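You operate a simulated robot arm through the tools that you are given. There is no shell and no other tool.

You run a simulated robot arm. Do the job below in one go: nothing can be reset, and whatever is moved stays where it is left.

JOB
Put things in order on the top of the sorting table. At the end: the gold brass nozzle stands where the purple sock pair stood; the black ring is on the orange box; the purple sock pair stands on top of the brown clips carton; the white filter stands where the black ring stood; whatever was shut is shut again. Leave all else as you found it, and nothing knocked over.

Only the result counts: the job must be done as asked and must still hold three seconds after the hand-in. Knocking over, shifting, dropping, spilling or breaking anything else fails it.

ROBOT AND FRAMES
A 6-joint arm with a two-finger gripper, fixed in place. Base frame: the origin is at the foot of the arm, x ahead of it, y to its left, z up; the work surface is at about z = 0. Readings come in m, rad, newtons and seconds.
With the tool pointing down near the work surface it reaches from about 0.24 to 0.62 m from the base axis. Its first joint turns from -1.152 to 1.152 rad. Payload 1.37 kg.
The TCP is the grasp point between the finger pads, 0.022 m short of the fingertips. In the tool frame z runs along the fingers and y along their closing line. The gripper opens to 0.092 m; its body begins 0.065 m behind the TCP.
Orientation is that of the tool frame in the base frame, as a unit quaternion [x, y, z, w]. With the fingers straight down and closing along the base's y, the tool's x points along the base's -x, its y along +y and its z along -z.

CONTROLS
- The arm moves only by the tool arm_command. Its argument "deltas" is a list of rows, each a list of 7 numbers: the shift along the base's x, y, z in m, then the turn, a rotation vector about the base's x, y, z in degrees, then the gripper command, from -1 (shut) to 1 (fully open), values between in proportion. In form: [[x, y, z, wx, wy, wz, hand], ...]. A call has 1 to 20 rows; each row shifts and turns the commanded pose from where the row before left it. A row lasts 0.2 s, in which the tool goes at most 0.05 m and 0.15 rad; a call with a longer step from one row to the next is refused whole, and so is a gripper value outside its range. A pose out of reach is approached as far as the arm can. The call stops where the force on the tool passes 40 N (or 10 N more than at its start, if that is more) or the arm is blocked; 0.2 s more then pass. Each finger travels about 0.0599 m/s and halts on what it meets, pressing with about 26 N; the grip force reading is that of the motor and also rises with nothing between the fingers. The clock runs only during rows and for 0.2 s after the last one: add rows that do not move to give the fingers time. It gives the time, the measured TCP pose, the force on the tool (base axes), the opening and the grip force at its end, in the units of the frame above (readings bear some noise), with the torque about the TCP (base axes, N m) and any sound that the robot's microphone picked up.
- Cameras (640 x 400 px; columns grow to the right, rows downward): "scene" is fixed at [0.0229, -0.4278, 0.5676]; the picture's right is [0.86, -0.51, 0.00], its down [-0.36, -0.60, -0.71] and it looks along [0.37, 0.61, -0.70] (base axes); focal length 237 px, centre (320, 200). "wrist" rides on the gripper at [0.071, 0.019, -0.102] in the tool frame; the picture's right is [-0.26, 0.97, 0.00], its down [-0.75, -0.20, -0.62] and it looks along [-0.60, -0.16, 0.78] (tool axes); focal length 280 px, centre (320, 200). There is no depth. A picture from a camera that has moved, and an enlarged one, comes with that camera's place and axes in the base frame and with its lens.
- snapshot(camera): a new picture of that camera. No time passes.
- inspect(camera, box): a new picture of the part [left, top, right, bottom] of that camera's present view, enlarged. No time passes.
- job_done(): hands the job in; it is judged then, once.

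Nothing tells you positions but the pictures and the camera data. Unless the task says otherwise, let go and move clear before handing in.

The tools are called after ">>>" as a command line: name --pt "numbers of a row" for each row, then --argument value for the rest, lists and objects as JSON in quotes. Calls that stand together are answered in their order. arm_command: Moves the arm, as the interface text tells. Its arguments: {"type":"object","properties":{"deltas":{"type":"array"}},"required":["deltas"]} The other tools are called the same way: snapshot (camera) takes a picture; inspect (camera, box) takes an enlarged picture of a part of a camera's view; job_done () hands the job in.

At the start:

```text
t: 0.0
tcp_pos: [0.4955, 0.0173, 0.3262]
ee_rot: [0.001, 1.0, 0.0, 0.0]
force: [0.1, 0.3, -0.5]
ft_torque: [-0.01, 0.01, 0.0]
opening: 0.092
grip_force: 0.0
```

scene: 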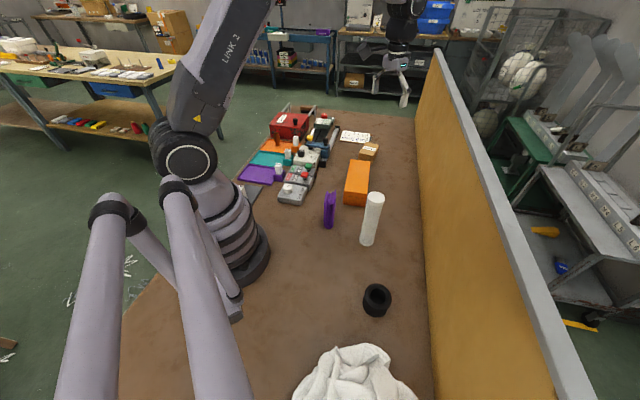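
wrist: 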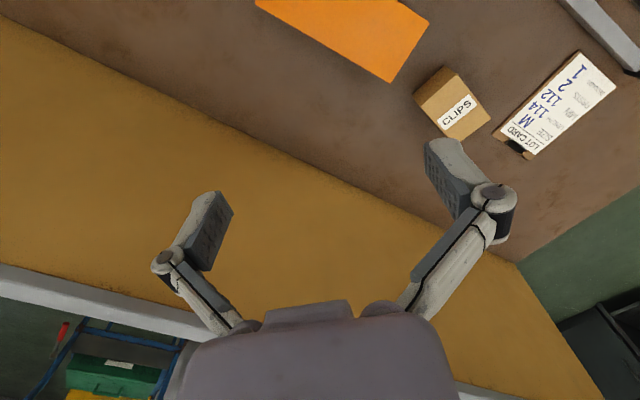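

I see a table with a red box at the far end, coloured trays, an orange box, the brown clips carton, the purple sock pair, a white cylinder (filter), and a black ring. I'll look closer at the parts before moving anything.

>>> inspect --camera "scene" --box '[230, 90, 430, 215]'

>>> inspect --camera "scene" --box '[290, 180, 450, 330]'

>>> inspect --camera "scene" --box '[250, 95, 350, 160]'

```text
3.20 times, centred on (330, 152) of scene
camera zoom: at [0.0229, -0.4278, 0.5676], right [0.86, -0.51, 0.0], down [-0.36, -0.6, -0.71], along [0.37, 0.61, -0.7], focal length 758 px, centre (288, 352)
```

zoom: 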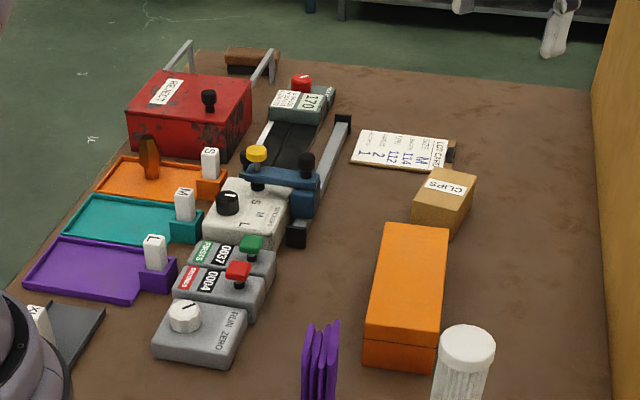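

```text
2.67 times, centred on (370, 255) of scene
camera zoom: at [0.0229, -0.4278, 0.5676], right [0.86, -0.51, 0.0], down [-0.36, -0.6, -0.71], along [0.37, 0.61, -0.7], focal length 632 px, centre (187, 53)
```

zoom: 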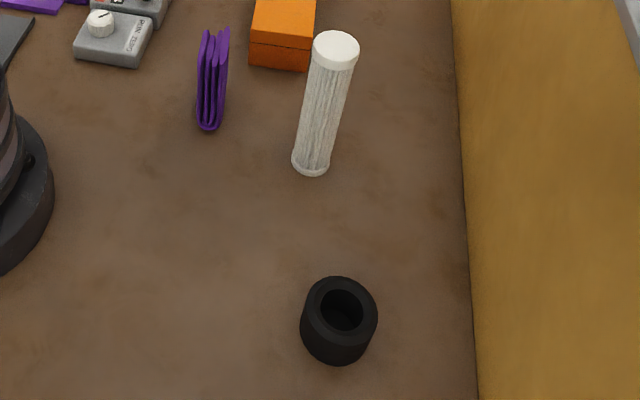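

```text
6.15 times, centred on (300, 128) of scene
camera zoom: at [0.0229, -0.4278, 0.5676], right [0.86, -0.51, 0.0], down [-0.36, -0.6, -0.71], along [0.37, 0.61, -0.7], focal length 1458 px, centre (443, 646)
```

zoom: 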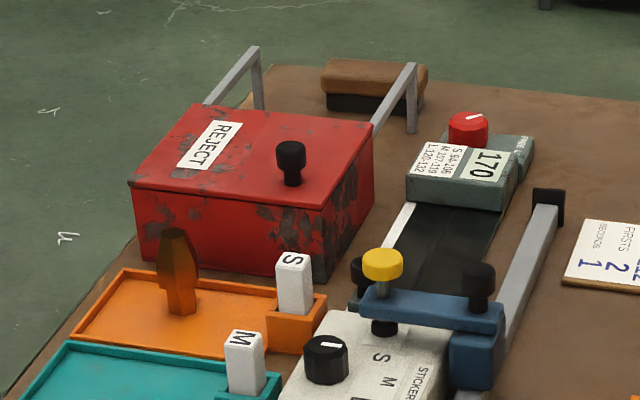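

There is a gold-brown thing standing in the orange S tray, which may be the brass nozzle. I'll enlarge further to be sure.

>>> inspect --camera "scene" --box '[262, 122, 302, 150]'

>>> inspect --camera "scene" --box '[335, 120, 395, 215]'

>>> inspect --camera "scene" --box '[230, 140, 330, 215]'

>>> inspect --camera "scene" --box '[310, 180, 400, 255]'

>>> inspect --camera "scene" --box '[340, 270, 420, 330]'

```text
14.29 times, centred on (282, 136) of scene
camera zoom: at [0.0229, -0.4278, 0.5676], right [0.86, -0.51, 0.0], down [-0.36, -0.6, -0.71], along [0.37, 0.61, -0.7], focal length 3386 px, centre (863, 1114)
```

zoom: 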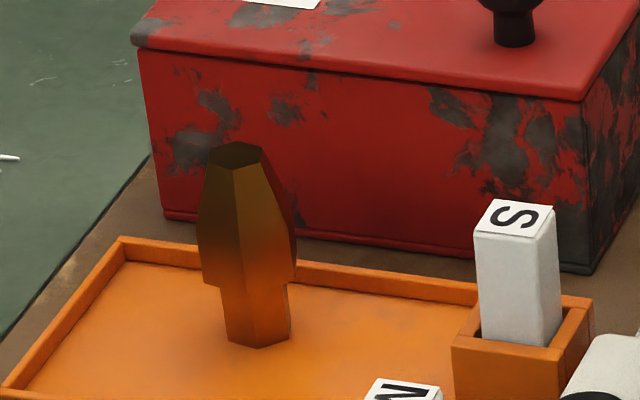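

```text
4.21 times, centred on (365, 168) of scene
camera zoom: at [0.0229, -0.4278, 0.5676], right [0.86, -0.51, 0.0], down [-0.36, -0.6, -0.71], along [0.37, 0.61, -0.7], focal length 998 px, centre (130, 337)
```

zoom: 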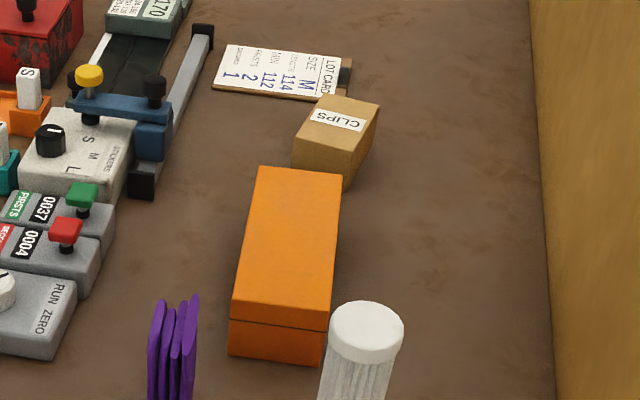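

```text
5.33 times, centred on (280, 178) of scene
camera zoom: at [0.0229, -0.4278, 0.5676], right [0.86, -0.51, 0.0], down [-0.36, -0.6, -0.71], along [0.37, 0.61, -0.7], focal length 1264 px, centre (533, 320)
```

zoom: 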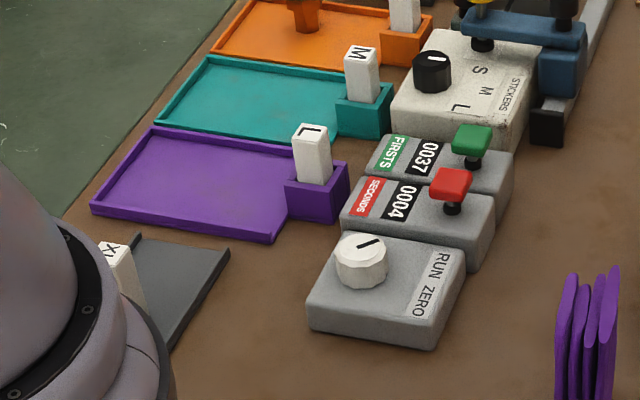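

```text
5.33 times, centred on (355, 218) of scene
camera zoom: at [0.0229, -0.4278, 0.5676], right [0.86, -0.51, 0.0], down [-0.36, -0.6, -0.71], along [0.37, 0.61, -0.7], focal length 1264 px, centre (133, 107)
```

zoom: 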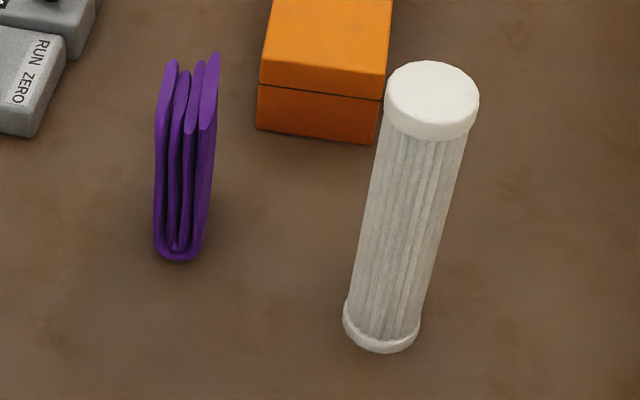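

```text
6.67 times, centred on (380, 300) of scene
camera zoom: at [0.0229, -0.4278, 0.5676], right [0.86, -0.51, 0.0], down [-0.36, -0.6, -0.71], along [0.37, 0.61, -0.7], focal length 1580 px, centre (-80, -467)
```

zoom: 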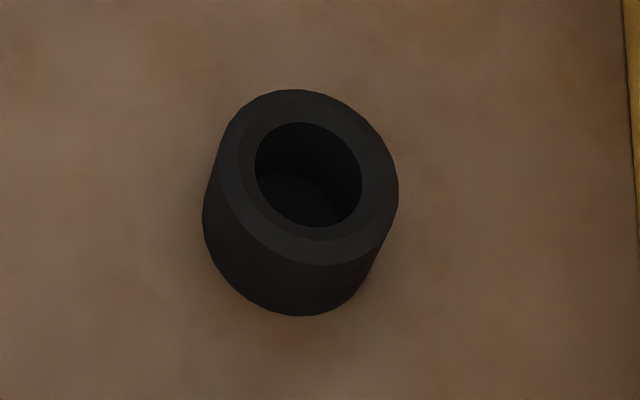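

The gold hexagonal piece in the orange tray looks like the nozzle; the ring is near (0.26,-0.30), the filter near (0.35,-0.15), and the sock pair near (0.28,-0.05). I'll use the wrist camera for a closer view, moving back while staying high.

>>> arm_command --pt "-0.04 0 0.01 0 0 0 1" --pt "-0.04 0 0.01 0 0 0 1" --pt "-0.04 0 0.01 0 0 0 1" --pt "-0.04 0 0 0 0 0 1" --pt "-0.03 0 0 0 0 0 1" --pt "0 0 0 0 0 0 1" --pt "0 0 0 0 0 0 1"

>>> snapshot --camera "wrist"

>>> snapshot --camera "scene"

```text
t: 1.6
tcp_pos: [0.3043, 0.0161, 0.3575]
ee_rot: [0.001, 1.0, 0.0, 0.002]
force: [-0.3, 0.5, -0.3]
ft_torque: [-0.03, -0.03, 0.03]
opening: 0.0921
grip_force: 0.1
```

```text
taken
camera wrist: at [0.235, 0.0351, 0.4571], right [0.26, 0.96, 0.0], down [0.75, -0.2, 0.63], along [0.6, -0.16, -0.78], focal length 280 px, centre (320, 200)
```

wrist: 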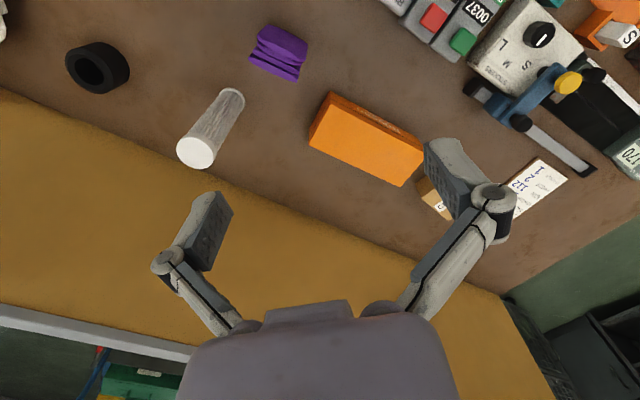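

```text
taken
```

scene: 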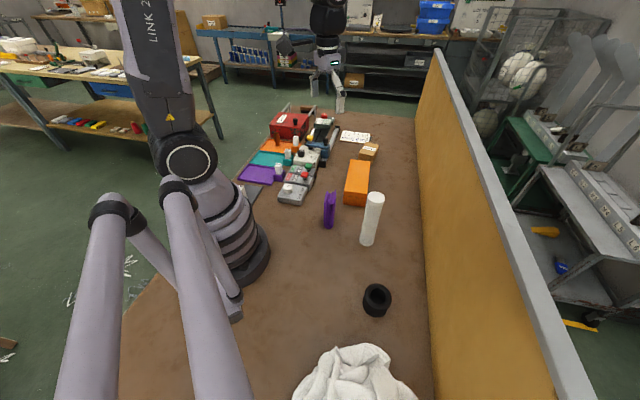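

The wrist view shows the ring, filter, sock pair, orange box and carton together. I'll enlarge each to measure positions.

>>> inspect --camera "wrist" --box '[230, 10, 330, 90]'

>>> inspect --camera "wrist" --box '[50, 30, 150, 110]'

>>> inspect --camera "wrist" --box '[160, 70, 260, 180]'

>>> inspect --camera "wrist" --box '[290, 70, 470, 230]'

```text
5.00 times, centred on (280, 50) of wrist
camera zoom: at [0.235, 0.0351, 0.4571], right [0.26, 0.96, 0.0], down [0.75, -0.2, 0.63], along [0.6, -0.16, -0.78], focal length 1402 px, centre (520, 950)
```

zoom: 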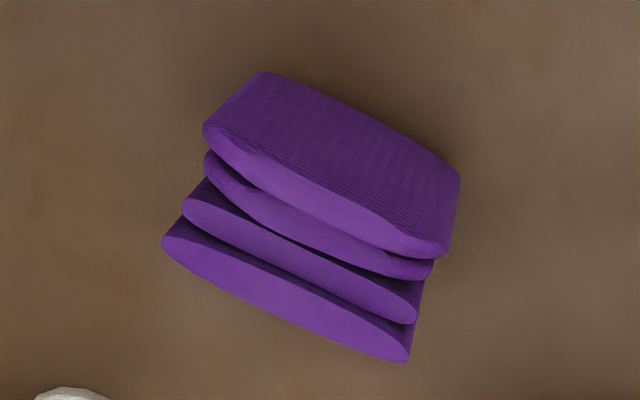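

```text
5.00 times, centred on (100, 70) of wrist
camera zoom: at [0.235, 0.0351, 0.4571], right [0.26, 0.96, 0.0], down [0.75, -0.2, 0.63], along [0.6, -0.16, -0.78], focal length 1402 px, centre (1420, 850)
```

zoom: 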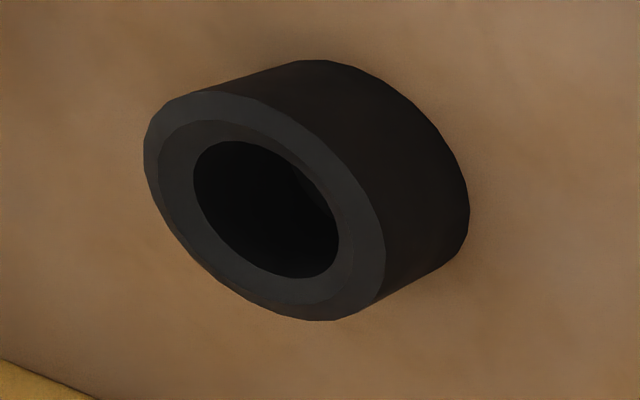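

```text
3.64 times, centred on (210, 125) of wrist
camera zoom: at [0.235, 0.0351, 0.4571], right [0.26, 0.96, 0.0], down [0.75, -0.2, 0.63], along [0.6, -0.16, -0.78], focal length 1020 px, centre (720, 473)
```

zoom: 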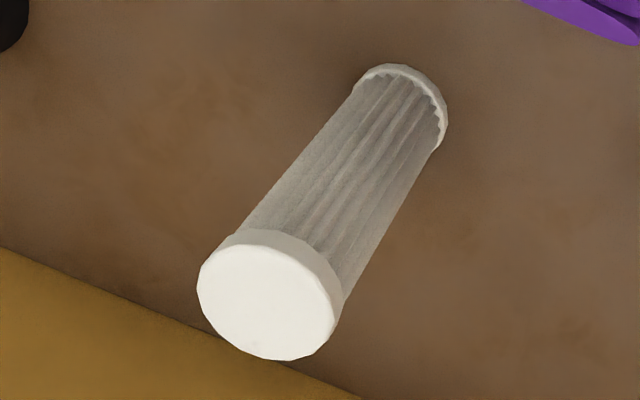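

```text
2.50 times, centred on (380, 150) of wrist
camera zoom: at [0.235, 0.0351, 0.4571], right [0.26, 0.96, 0.0], down [0.75, -0.2, 0.63], along [0.6, -0.16, -0.78], focal length 701 px, centre (170, 325)
```

zoom: 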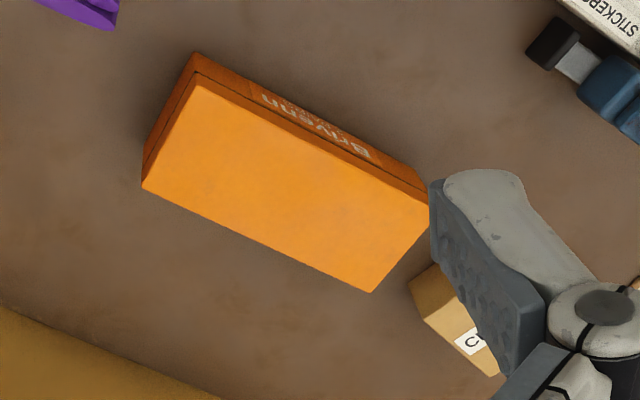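

Rough estimates: ring top at about (0.252,-0.298,0.048), filter at (0.347,-0.145) and about 0.18 tall, sock pair about 0.12 tall and lying along ~49°. I'll enlarge the orange box and carton to get their heights.

>>> inspect --camera "scene" --box '[338, 152, 382, 212]'

>>> inspect --camera "scene" --box '[350, 135, 390, 165]'

>>> inspect --camera "wrist" --box '[300, 80, 440, 195]'

>>> inspect --camera "scene" --box '[315, 180, 345, 235]'

```text
6.67 times, centred on (360, 182) of scene
camera zoom: at [0.0229, -0.4278, 0.5676], right [0.86, -0.51, 0.0], down [-0.36, -0.6, -0.71], along [0.37, 0.61, -0.7], focal length 1580 px, centre (53, 320)
```

zoom: 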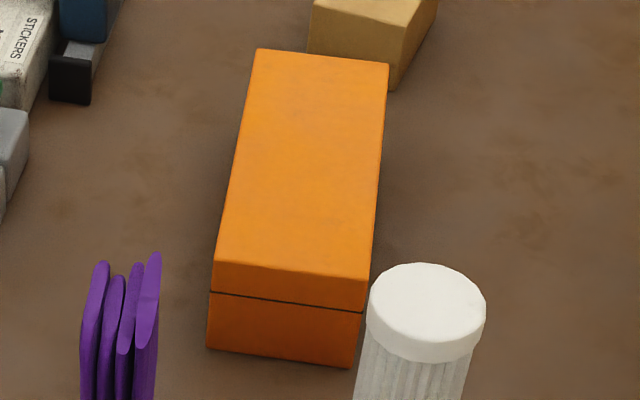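

```text
13.33 times, centred on (370, 150) of scene
camera zoom: at [0.0229, -0.4278, 0.5676], right [0.86, -0.51, 0.0], down [-0.36, -0.6, -0.71], along [0.37, 0.61, -0.7], focal length 3160 px, centre (-347, 867)
```

zoom: 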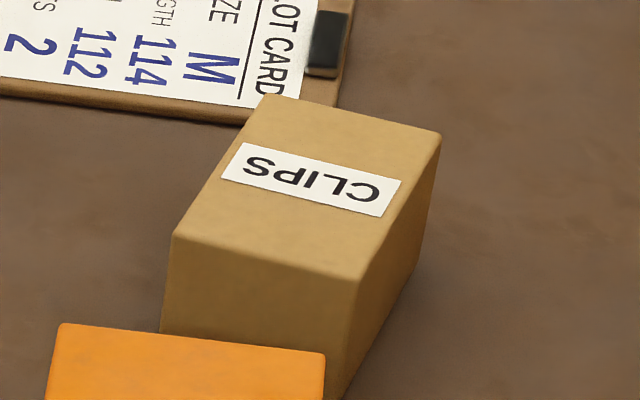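

```text
3.48 times, centred on (370, 138) of wrist
camera zoom: at [0.235, 0.0351, 0.4571], right [0.26, 0.96, 0.0], down [0.75, -0.2, 0.63], along [0.6, -0.16, -0.78], focal length 975 px, centre (146, 417)
```

zoom: 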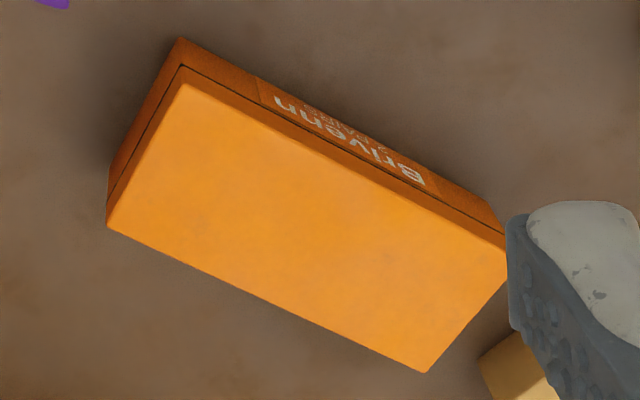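

```text
7.27 times, centred on (330, 208) of scene
camera zoom: at [0.0229, -0.4278, 0.5676], right [0.86, -0.51, 0.0], down [-0.36, -0.6, -0.71], along [0.37, 0.61, -0.7], focal length 1724 px, centre (247, 146)
```

zoom: 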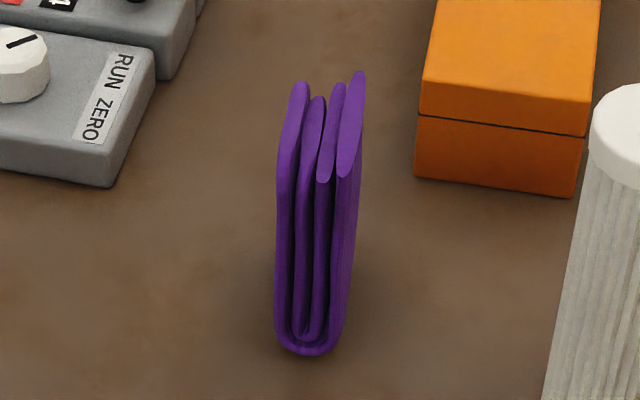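

Box top is at about z=0.06 with its centre near (0.462,0.054), and the carton is about 0.088×0.056×0.048 near (0.616,0.178). First I'll go above the black ring.

>>> arm_command --pt "-0.005 -0.03 0 0 0 0 1" --pt "-0.007 -0.045 0 0 0 0 1" --pt "-0.007 -0.045 0 0 0 0 1" --pt "-0.007 -0.045 0 0 0 0 1" --pt "-0.007 -0.045 0 0 0 0 1" --pt "-0.007 -0.045 0 0 0 0 1" --pt "-0.007 -0.035 0 0 0 0 1" --pt "-0.0065 -0.0253 0 0 0 0 1" --pt "0 0 -0.03 0 0 0 1" --pt "0 0 -0.045 0 0 0 1" --pt "0 0 -0.045 0 0 0 1" --pt "0 0 -0.03 0 0 0 1" --pt "0 0 0 0 0 0 1" --pt "0 0 0 0 0 0 1"

>>> snapshot --camera "wrist"

>>> snapshot --camera "scene"

```text
t: 4.6
tcp_pos: [0.2529, -0.2971, 0.2079]
ee_rot: [0.001, 1.0, 0.0, 0.0]
force: [0.0, -0.3, -0.7]
ft_torque: [0.01, 0.01, -0.02]
opening: 0.092
grip_force: 0.1
```

```text
taken
camera wrist: at [0.1833, -0.2776, 0.3084], right [0.26, 0.96, 0.0], down [0.75, -0.21, 0.63], along [0.6, -0.16, -0.78], focal length 280 px, centre (320, 200)
```

wrist: 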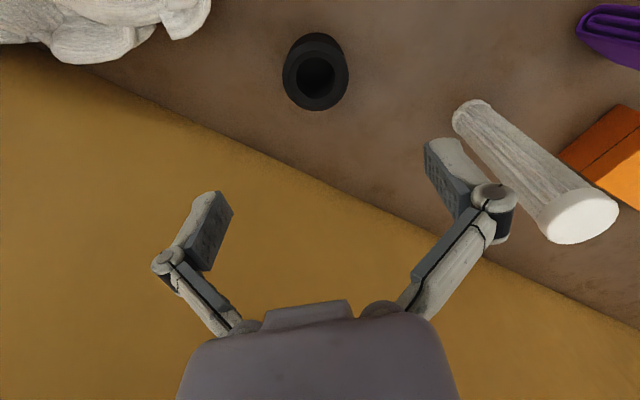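

```text
taken
```

scene: 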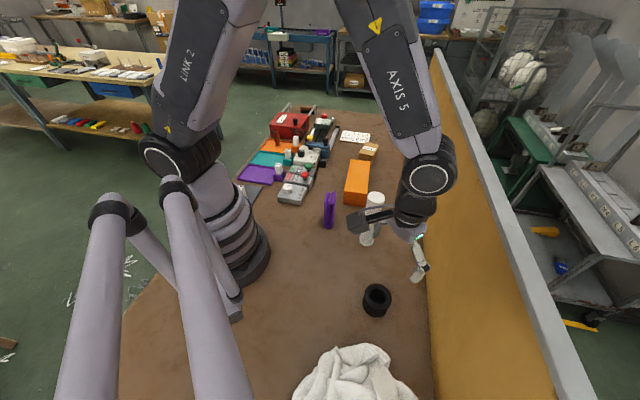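

The ring is almost directly under the gripper. I'll enlarge it to centre precisely before lowering.

>>> inspect --camera "wrist" --box '[270, 20, 366, 120]'

```text
4.00 times, centred on (318, 70) of wrist
camera zoom: at [0.1833, -0.2776, 0.3084], right [0.26, 0.96, 0.0], down [0.75, -0.21, 0.63], along [0.6, -0.16, -0.78], focal length 1122 px, centre (328, 720)
```

zoom: 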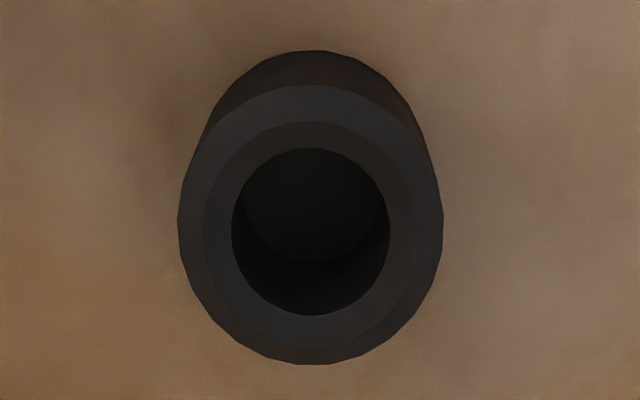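

The ring is about 0.058 across and 0.048 tall, centred at about (0.250,-0.2985). I'll centre, lower around it and close.

>>> arm_command --pt "-0.003 -0.0015 -0.04 0 0 0 1" --pt "0 0 -0.045 0 0 0 1" --pt "0 0 -0.04 0 0 0 1" --pt "0 0 -0.025 0 0 0 1" --pt "0 0 -0.017 0 0 0 1" --pt "0 0 -0.01 0 0 0 1" --pt "0 0 0 0 0 0 1" --pt "0 0 0 0 0 0 1"

>>> snapshot --camera "wrist"

```text
t: 6.4
tcp_pos: [0.2481, -0.299, 0.029]
ee_rot: [0.001, 1.0, -0.001, 0.001]
force: [0.6, 0.0, -0.5]
ft_torque: [0.01, -0.02, 0.06]
opening: 0.0918
grip_force: 0.1
```

```text
taken
camera wrist: at [0.1794, -0.2797, 0.1303], right [0.26, 0.96, 0.0], down [0.75, -0.21, 0.63], along [0.6, -0.16, -0.78], focal length 280 px, centre (320, 200)
```

wrist: 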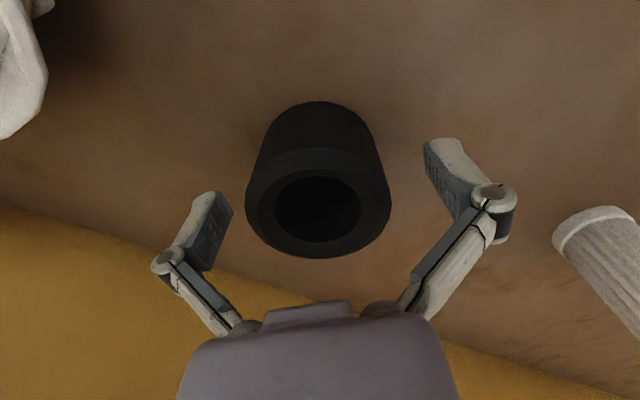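

The ring sits between the fingers and is centred. Closing now.

>>> arm_command --pt "0 0 0 0 0 0 -1" --pt "0 0 0 0 0 0 -1" --pt "0 0 0 0 0 0 -1" --pt "0 0 0 0 0 0 -1" --pt "0 0 0 0 0 0 -1"

```text
t: 7.6
tcp_pos: [0.2485, -0.2996, 0.0308]
ee_rot: [0.002, 1.0, -0.001, 0.002]
force: [-1.1, -4.0, 14.6]
ft_torque: [-0.06, -0.04, -0.05]
opening: 0.0587
grip_force: 25.6
```

Gripped at 0.0587 m. Now lifting the ring straight up.

>>> arm_command --pt "0 0 0.01 0 0 0 -1" --pt "0 0 0.03 0 0 0 -1" --pt "0 0 0.045 0 0 0 -1" --pt "0 0 0.045 0 0 0 -1" --pt "0 0 0.045 0 0 0 -1" --pt "0 0 0.045 0 0 0 -1" --pt "0 0 0.03 0 0 0 -1" --pt "0 0 0 0 0 0 -1" --pt "0 0 0 0 0 0 -1"

>>> snapshot --camera "wrist"

>>> snapshot --camera "scene"

```text
t: 9.6
tcp_pos: [0.248, -0.3017, 0.2799]
ee_rot: [0.001, 1.0, 0.0, 0.001]
force: [-0.6, 0.4, -1.4]
ft_torque: [-0.01, 0.01, -0.02]
opening: 0.0586
grip_force: 26.3
```

```text
taken
camera wrist: at [0.178, -0.2816, 0.3805], right [0.26, 0.96, 0.0], down [0.75, -0.21, 0.63], along [0.6, -0.16, -0.78], focal length 280 px, centre (320, 200)
```

wrist: 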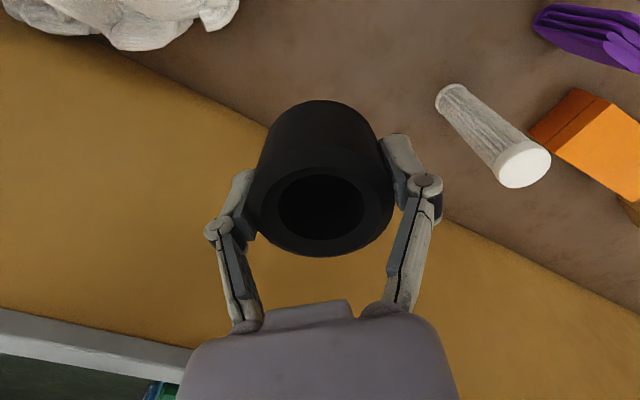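

```text
taken
```

scene: 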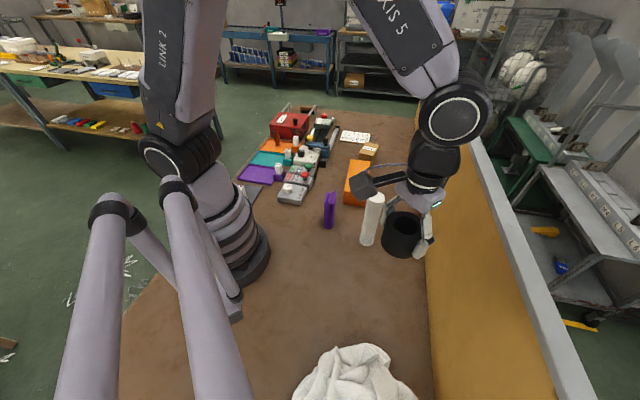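

The ring is held securely. Moving it high above the orange box centre.

>>> arm_command --pt "0.012 0.02 0 0 0 0 -1" --pt "0.022 0.037 0 0 0 0 -1" --pt "0.024 0.04 0 0 0 0 -1" --pt "0.024 0.04 0 0 0 0 -1" --pt "0.024 0.04 0 0 0 0 -1" --pt "0.024 0.04 0 0 0 0 -1" --pt "0.024 0.04 0 0 0 0 -1" --pt "0.024 0.04 0 0 0 0 -1" --pt "0.022 0.037 0 0 0 0 -1" --pt "0.013 0.0205 0 0 0 0 -1" --pt "0 0 -0.02 0 0 0 -1" --pt "0 0 -0.04 0 0 0 -1" --pt "0 0 -0.04 0 0 0 -1" --pt "0 0 -0.02 0 0 0 -1" --pt "0 0 0 0 0 0 -1" --pt "0 0 0 0 0 0 -1"

>>> snapshot --camera "wrist"

>>> snapshot --camera "scene"

```text
t: 13.0
tcp_pos: [0.4624, 0.0544, 0.1588]
ee_rot: [0.001, 1.0, 0.0, 0.001]
force: [0.5, -0.1, -0.8]
ft_torque: [-0.01, -0.03, 0.01]
opening: 0.0583
grip_force: 26.1
```

```text
taken
camera wrist: at [0.3928, 0.0739, 0.2589], right [0.26, 0.96, 0.0], down [0.75, -0.21, 0.63], along [0.6, -0.16, -0.78], focal length 280 px, centre (320, 200)
```

wrist: 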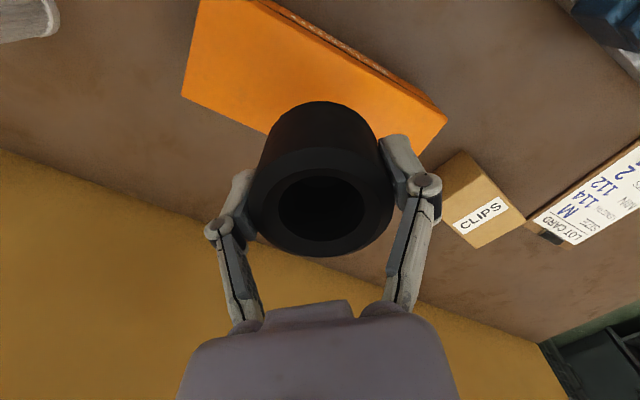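

```text
taken
```

scene: 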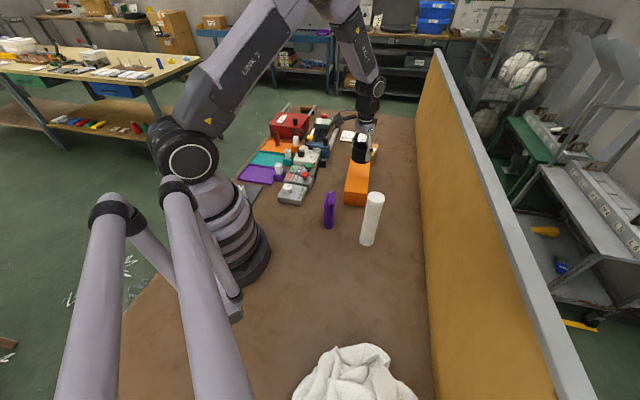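

The gripper is right over the box centre (about 0.463, 0.054). Lowering the ring gently onto the lid.

>>> arm_command --pt "0 0 -0.03 0 0 0 -1" --pt "0 0 -0.025 0 0 0 -1" --pt "0 0 -0.008 0 0 0 -1" --pt "0 0 0 0 0 0 -1" --pt "0 0 0 0 0 0 -1"

>>> inspect --camera "scene" --box '[330, 110, 400, 215]'

```text
t: 14.2
tcp_pos: [0.4631, 0.0559, 0.0954]
ee_rot: [0.0, 1.0, 0.0, 0.001]
force: [-0.3, 0.4, -0.7]
ft_torque: [-0.02, -0.01, -0.02]
opening: 0.058
grip_force: 26.1
```

```text
3.81 times, centred on (365, 162) of scene
camera zoom: at [0.023, -0.4278, 0.5676], right [0.86, -0.51, 0.0], down [-0.36, -0.6, -0.71], along [0.37, 0.61, -0.7], focal length 903 px, centre (149, 343)
```

zoom: 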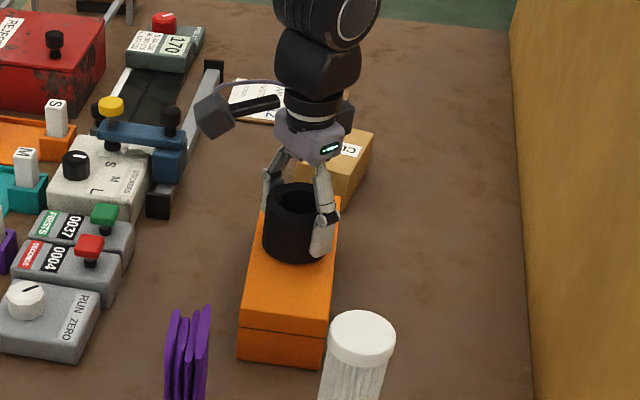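

The ring hovers just over the lid. Lowering in millimetre steps to feel contact.

>>> arm_command --pt "0 0 -0.002 0 0 0 -1" --pt "0 0 -0.001 0 0 0 -1"

>>> arm_command --pt "0 0 -0.0015 0 0 0 -1" --pt "0 0 0 0 0 0 -1"

>>> arm_command --pt "0 0 -0.0015 0 0 0 -1" --pt "0 0 0 0 0 0 -1"

```text
t: 14.8
tcp_pos: [0.461, 0.0558, 0.0938]
ee_rot: [0.001, 1.0, 0.001, 0.001]
force: [-0.9, -0.7, -0.7]
ft_torque: [-0.02, -0.02, 0.0]
opening: 0.0579
grip_force: 26.2
```

```text
t: 15.4
tcp_pos: [0.4626, 0.0563, 0.0927]
ee_rot: [0.001, 1.0, 0.0, 0.0]
force: [-2.9, 0.8, 4.9]
ft_torque: [0.0, -0.03, -0.02]
opening: 0.0581
grip_force: 26.1
```

```text
t: 16.0
tcp_pos: [0.4628, 0.055, 0.0922]
ee_rot: [0.001, 1.0, 0.0, 0.002]
force: [-9.1, 0.3, 26.3]
ft_torque: [-0.01, 0.07, -0.23]
opening: 0.0582
grip_force: 25.8
```

Contact is felt at TCP z ≈ 0.0925. I'll ease off slightly and open.

>>> arm_command --pt "0 0 0.0018 0 0 0 -1" --pt "0 0 0 0 0 0 -1"

>>> arm_command --pt "0 0 0 0 0 0 -0.1" --pt "0 0 0 0 0 0 0.3" --pt "0 0 0 0 0 0 0.7" --pt "0 0 0 0 0 0 1" --pt "0 0 0 0 0 0 1" --pt "0 0 0 0 0 0 1"

>>> snapshot --camera "wrist"

```text
t: 16.6
tcp_pos: [0.4619, 0.0548, 0.0922]
ee_rot: [0.0, 1.0, 0.0, 0.0]
force: [1.6, 0.3, 0.7]
ft_torque: [0.03, -0.09, 0.02]
opening: 0.0578
grip_force: 26.7
```

```text
t: 18.0
tcp_pos: [0.4631, 0.0548, 0.0932]
ee_rot: [0.001, 1.0, 0.0, 0.001]
force: [-1.1, 0.1, -0.1]
ft_torque: [0.0, -0.02, 0.0]
opening: 0.0919
grip_force: 0.0
```

```text
taken
camera wrist: at [0.3925, 0.0743, 0.1935], right [0.26, 0.96, 0.0], down [0.75, -0.21, 0.63], along [0.6, -0.16, -0.78], focal length 280 px, centre (320, 200)
```

wrist: 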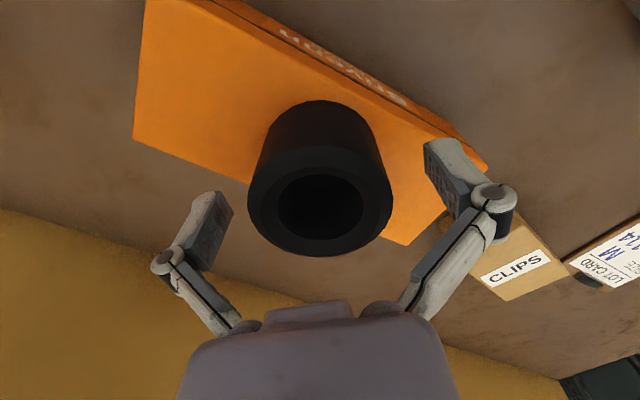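

The ring stands on the orange box. Rising straight up, then I'll go over to the filter.

>>> arm_command --pt "0 0 0.015 0 0 0 1" --pt "0 0 0.035 0 0 0 1" --pt "0 0 0.045 0 0 0 1" --pt "0 0 0.045 0 0 0 1" --pt "0 0 0.045 0 0 0 1" --pt "0 0 0.04 0 0 0 1" --pt "0 0 0 0 0 0 1" --pt "0 0 0 0 0 0 1"

>>> snapshot --camera "wrist"

>>> inspect --camera "wrist" --box '[390, 40, 550, 160]'

>>> inspect --camera "scene" --box '[330, 130, 400, 215]'

```text
t: 19.8
tcp_pos: [0.4631, 0.0543, 0.3175]
ee_rot: [0.0, 1.0, 0.0, 0.001]
force: [-0.2, 0.1, -0.3]
ft_torque: [0.0, -0.03, 0.01]
opening: 0.0919
grip_force: 0.0
```

```text
taken
camera wrist: at [0.3929, 0.0746, 0.4179], right [0.26, 0.96, 0.0], down [0.75, -0.21, 0.63], along [0.6, -0.16, -0.78], focal length 280 px, centre (320, 200)
```

wrist: 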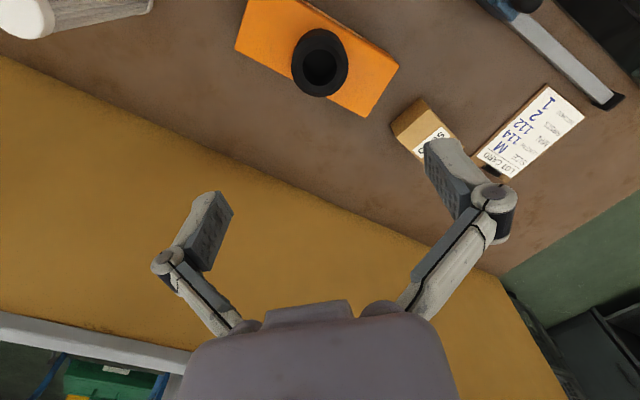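

```text
3.33 times, centred on (470, 100) of wrist
camera zoom: at [0.3929, 0.0746, 0.4179], right [0.26, 0.96, 0.0], down [0.75, -0.21, 0.63], along [0.6, -0.16, -0.78], focal length 935 px, centre (-180, 533)
```

zoom: 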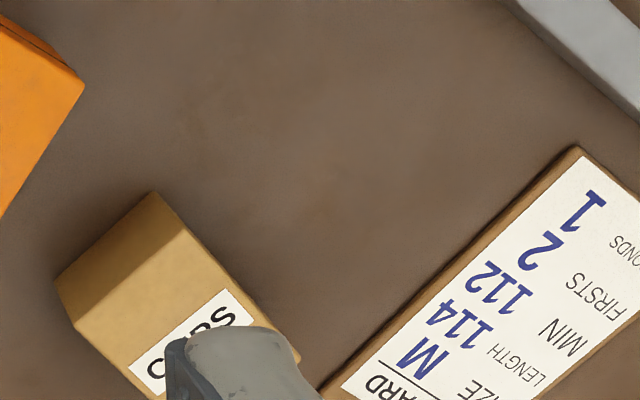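

```text
4.71 times, centred on (365, 172) of scene
camera zoom: at [0.0229, -0.4278, 0.5676], right [0.86, -0.51, 0.0], down [-0.36, -0.6, -0.71], along [0.37, 0.61, -0.7], focal length 1115 px, centre (108, 329)
```

zoom: 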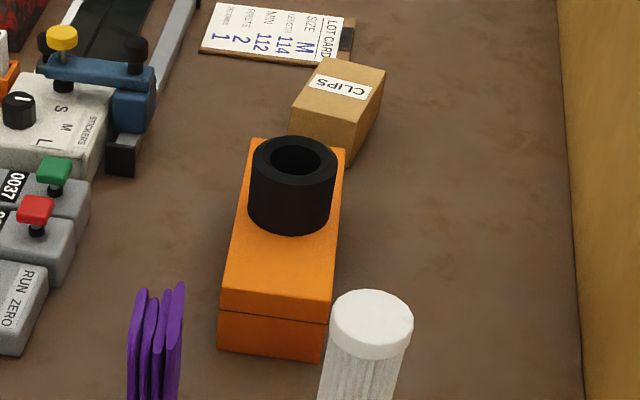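

The ring is upright on the box. Now moving high above the white filter at about (0.344,-0.147).

>>> arm_command --pt "-0.01 -0.017 0 0 0 0 1" --pt "-0.02 -0.034 0 0 0 0 1" --pt "-0.022 -0.038 0 0 0 0 1" --pt "-0.022 -0.038 0 0 0 0 1" --pt "-0.022 -0.038 0 0 0 0 1" --pt "-0.016 -0.027 0 0 0 0 1" --pt "-0.006 -0.01 0 0 0 0 1" --pt "0 0 0 0 0 0 1" --pt "0 0 0 0 0 0 1"

>>> snapshot --camera "wrist"

>>> inspect --camera "wrist" --box '[260, 0, 380, 120]'

```text
t: 21.8
tcp_pos: [0.346, -0.1483, 0.3179]
ee_rot: [0.001, 1.0, 0.0, 0.0]
force: [-0.2, 0.3, 0.5]
ft_torque: [-0.01, 0.01, -0.02]
opening: 0.0919
grip_force: 0.2
```

```text
taken
camera wrist: at [0.2765, -0.1287, 0.4178], right [0.26, 0.96, 0.0], down [0.75, -0.2, 0.63], along [0.6, -0.16, -0.78], focal length 280 px, centre (320, 200)
```

wrist: 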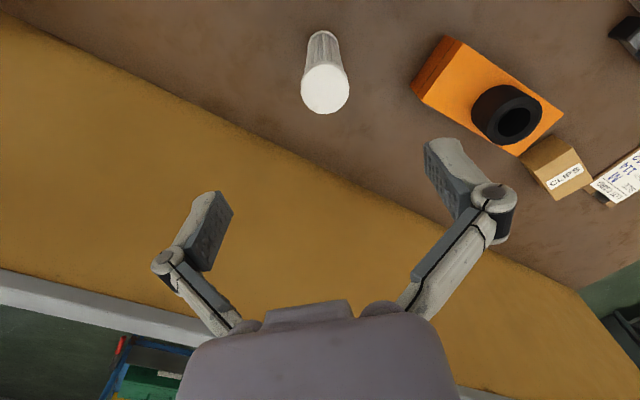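

```text
3.33 times, centred on (320, 60) of wrist
camera zoom: at [0.2765, -0.1287, 0.4178], right [0.26, 0.96, 0.0], down [0.75, -0.2, 0.63], along [0.6, -0.16, -0.78], focal length 935 px, centre (320, 667)
```

zoom: 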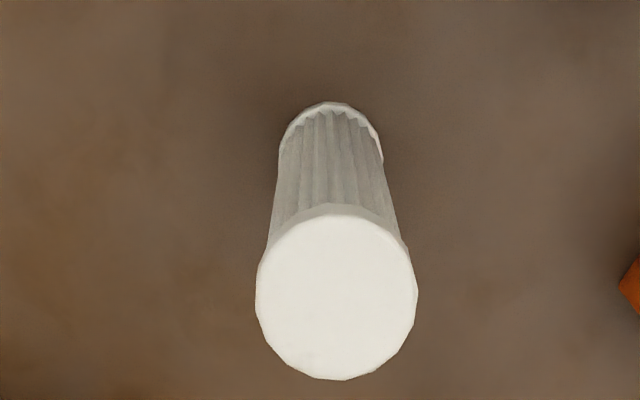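

The filter's axis is at about (0.348,-0.143), 0.040 across. I'll shift a few millimetres and come down partly to verify alignment.

>>> arm_command --pt "0.0015 0.0045 -0.03 0 0 0 1" --pt "0 0 -0.04 0 0 0 1" --pt "0 0 -0.02 0 0 0 1" --pt "0 0 0 0 0 0 1" --pt "0 0 0 0 0 0 1"

>>> snapshot --camera "wrist"

```text
t: 23.0
tcp_pos: [0.347, -0.142, 0.2286]
ee_rot: [0.001, 1.0, 0.0, 0.001]
force: [-0.4, 0.2, 0.8]
ft_torque: [-0.01, -0.02, 0.02]
opening: 0.0921
grip_force: 0.0
```

```text
taken
camera wrist: at [0.2763, -0.1242, 0.3287], right [0.26, 0.96, 0.0], down [0.75, -0.21, 0.63], along [0.6, -0.16, -0.78], focal length 280 px, centre (320, 200)
```

wrist: 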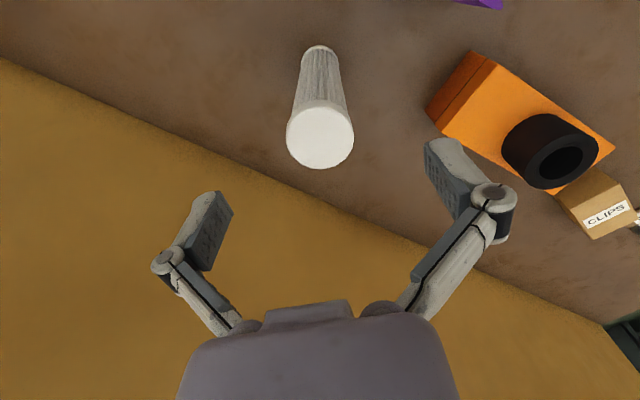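

Alignment is good. Lowering so the pads straddle the upper part of the filter, then closing.

>>> arm_command --pt "0 0 -0.03 0 0 0 1" --pt "0 0 -0.035 0 0 0 1" --pt "0 0 -0.0225 0 0 0 1" --pt "0 0 0 0 0 0 1" --pt "0 0 0 0 0 0 1"

>>> snapshot --camera "wrist"

>>> inspect --camera "scene" --box '[300, 140, 440, 260]'

```text
t: 24.2
tcp_pos: [0.3461, -0.1432, 0.139]
ee_rot: [0.001, 1.0, 0.0, 0.001]
force: [-0.7, -0.8, -0.1]
ft_torque: [-0.01, 0.03, 0.0]
opening: 0.092
grip_force: 0.0
```

```text
taken
camera wrist: at [0.2767, -0.1233, 0.2395], right [0.26, 0.96, 0.0], down [0.75, -0.2, 0.63], along [0.6, -0.16, -0.78], focal length 280 px, centre (320, 200)
```

wrist: 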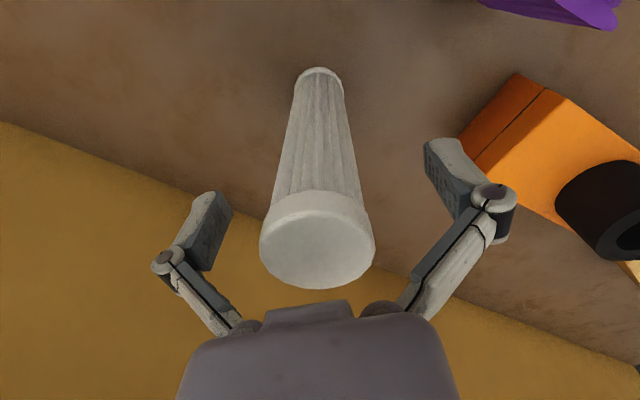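

```text
3.33 times, centred on (370, 200) of scene
camera zoom: at [0.023, -0.4278, 0.5676], right [0.86, -0.51, 0.0], down [-0.36, -0.6, -0.71], along [0.37, 0.61, -0.7], focal length 790 px, centre (153, 200)
```

zoom: 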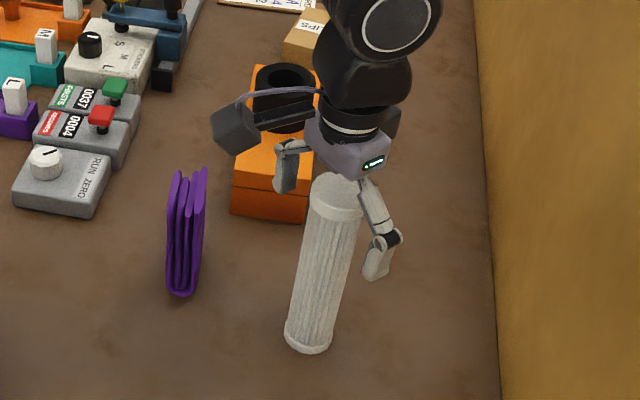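

The fingers straddle the filter evenly. Closing gradually.

>>> arm_command --pt "0 0 0 0 0 0 0.4" --pt "0 0 0 0 0 0 0.05" --pt "0 0 0 0 0 0 0.0" --pt "0 0 0 0 0 0 -0.08" --pt "0 0 0 0 0 0 -0.14" --pt "0 0 0 0 0 0 -0.2" --pt "0 0 0 0 0 0 -0.4" --pt "0 0 0 0 0 0 -1" --pt "0 0 0 0 0 0 -1" --pt "0 0 0 0 0 0 -1"

>>> snapshot --camera "wrist"

```text
t: 26.4
tcp_pos: [0.3469, -0.1435, 0.1389]
ee_rot: [0.0, 1.0, 0.0, 0.001]
force: [0.0, -0.9, 5.5]
ft_torque: [-0.06, 0.0, 0.0]
opening: 0.0408
grip_force: 26.7
```

```text
taken
camera wrist: at [0.2768, -0.1234, 0.2397], right [0.26, 0.96, 0.0], down [0.75, -0.2, 0.63], along [0.6, -0.16, -0.78], focal length 280 px, centre (320, 200)
```

wrist: 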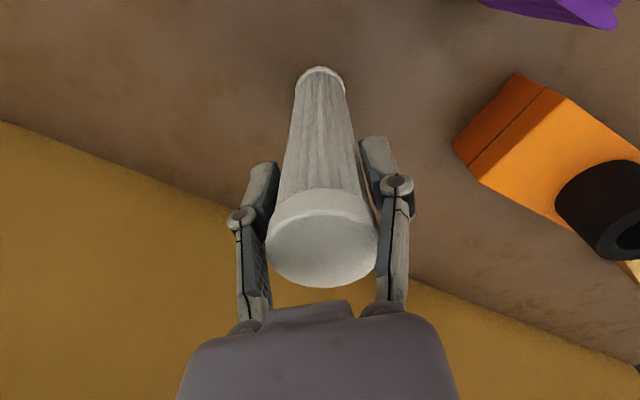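

Filter gripped at 0.0408 m. Lifting a little and carrying it to the ring's old spot (0.250,-0.2985).

>>> arm_command --pt "0 0 0.01 0 0 0 -1" --pt "0 0 0.03 0 0 0 -1" --pt "0 0 0.03 0 0 0 -1" --pt "-0.008 -0.013 0 0 0 0 -1" --pt "-0.017 -0.027 0 0 0 0 -1" --pt "-0.021 -0.034 0 0 0 0 -1" --pt "-0.021 -0.034 0 0 0 0 -1" --pt "-0.018 -0.029 0 0 0 0 -1" --pt "-0.0118 -0.0185 0 0 0 0 -1" --pt "0 0 0 0 0 0 -1" --pt "0 0 0 0 0 0 -1"

>>> snapshot --camera "wrist"

>>> snapshot --camera "scene"

```text
t: 28.8
tcp_pos: [0.2476, -0.2991, 0.2098]
ee_rot: [0.002, 1.0, 0.0, 0.0]
force: [-0.1, 0.1, -1.4]
ft_torque: [-0.01, 0.01, 0.02]
opening: 0.0409
grip_force: 26.4
```

```text
taken
camera wrist: at [0.1786, -0.2788, 0.3105], right [0.26, 0.96, 0.0], down [0.75, -0.21, 0.63], along [0.6, -0.16, -0.78], focal length 280 px, centre (320, 200)
```

wrist: 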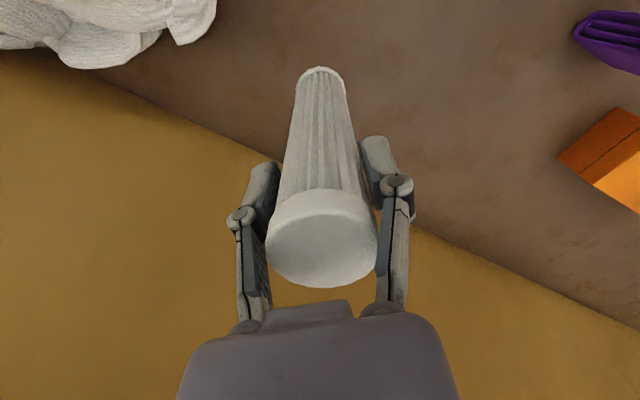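

```text
taken
```

scene: 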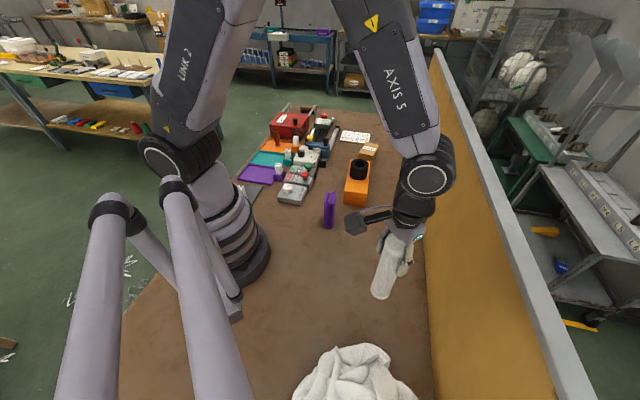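

The filter hangs over the old ring spot. Lowering it to the table.

>>> arm_command --pt "0.001 -0.0005 -0.025 0 0 0 -1" --pt "0 0 -0.028 0 0 0 -1" --pt "0 0 -0.012 0 0 0 -1" --pt "0 0 0 0 0 0 -1" --pt "0 0 0 0 0 0 -1"

>>> arm_command --pt "0 0 -0.003 0 0 0 -1" --pt "0 0 0 0 0 0 -1"

>>> arm_command --pt "0 0 -0.0015 0 0 0 -1" --pt "0 0 0 0 0 0 -1"

```text
t: 30.0
tcp_pos: [0.2481, -0.2985, 0.1441]
ee_rot: [0.001, 1.0, 0.0, 0.001]
force: [0.4, -0.3, -0.1]
ft_torque: [-0.03, -0.03, 0.0]
opening: 0.041
grip_force: 25.9
```

```text
t: 30.6
tcp_pos: [0.2496, -0.2983, 0.143]
ee_rot: [0.0, 1.0, 0.0, 0.001]
force: [0.6, 0.4, -0.9]
ft_torque: [-0.06, 0.01, 0.01]
opening: 0.0408
grip_force: 26.0
```

```text
t: 31.2
tcp_pos: [0.2484, -0.2992, 0.1404]
ee_rot: [0.0, 1.0, 0.0, 0.0]
force: [-0.1, -0.4, 0.4]
ft_torque: [0.03, 0.01, 0.02]
opening: 0.0408
grip_force: 25.8
```

Still no contact force; another small step or two.

>>> arm_command --pt "0 0 -0.001 0 0 0 -1" --pt "0 0 0 0 0 0 -1"

>>> arm_command --pt "0 0 -0.0007 0 0 0 -1" --pt "0 0 0 0 0 0 -1"

```text
t: 31.8
tcp_pos: [0.2486, -0.2991, 0.1391]
ee_rot: [0.0, 1.0, 0.0, 0.0]
force: [0.8, 0.2, 0.5]
ft_torque: [0.03, -0.07, -0.03]
opening: 0.0411
grip_force: 26.1
```

```text
t: 32.4
tcp_pos: [0.2488, -0.2985, 0.1392]
ee_rot: [0.001, 1.0, -0.001, 0.001]
force: [-4.6, -1.2, 14.2]
ft_torque: [-0.05, 0.54, 0.02]
opening: 0.0409
grip_force: 25.5
```

Contact on the table is felt. Easing off by a hair and opening slowly.

>>> arm_command --pt "0 0 0.0005 0 0 0 -1" --pt "0 0 0 0 0 0 -0.3" --pt "0 0 0 0 0 0 -0.1" --pt "0 0 0 0 0 0 0.05" --pt "0 0 0 0 0 0 0.3" --pt "0 0 0 0 0 0 0.7" --pt "0 0 0 0 0 0 1" --pt "0 0 0 0 0 0 1" --pt "0 0 0 0 0 0 1" --pt "0 0 0 0 0 0 1"

>>> snapshot --camera "wrist"

>>> inspect --camera "scene" --box '[320, 180, 460, 330]'

```text
t: 34.6
tcp_pos: [0.2478, -0.2987, 0.1402]
ee_rot: [0.001, 1.0, -0.001, 0.0]
force: [0.8, 0.1, 0.1]
ft_torque: [-0.01, -0.01, 0.01]
opening: 0.0919
grip_force: 0.0
```

```text
taken
camera wrist: at [0.1793, -0.2791, 0.2394], right [0.26, 0.96, 0.0], down [0.75, -0.21, 0.63], along [0.6, -0.16, -0.78], focal length 280 px, centre (320, 200)
```

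wrist: 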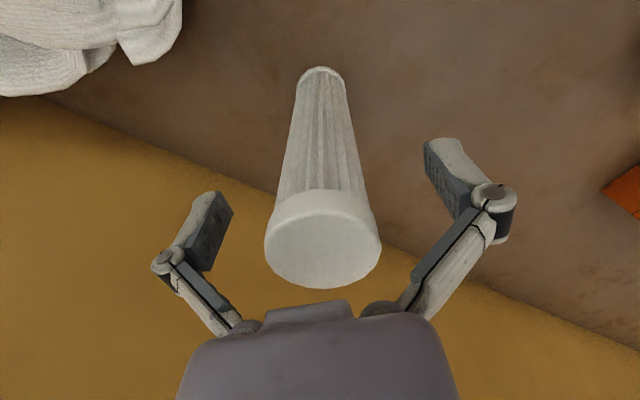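

```text
2.67 times, centred on (390, 255) of scene
camera zoom: at [0.0229, -0.4278, 0.5676], right [0.86, -0.51, 0.0], down [-0.36, -0.6, -0.71], along [0.37, 0.61, -0.7], focal length 632 px, centre (133, 53)
```

zoom: 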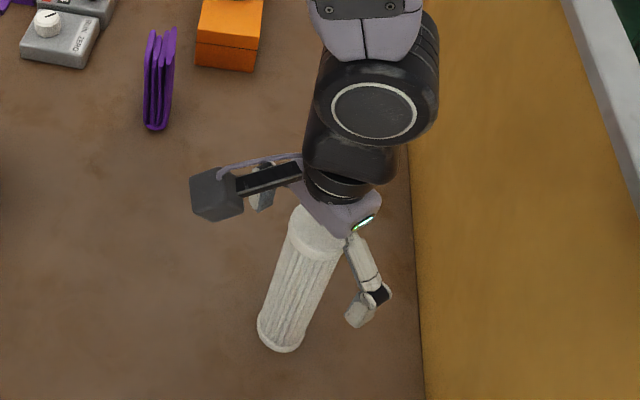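

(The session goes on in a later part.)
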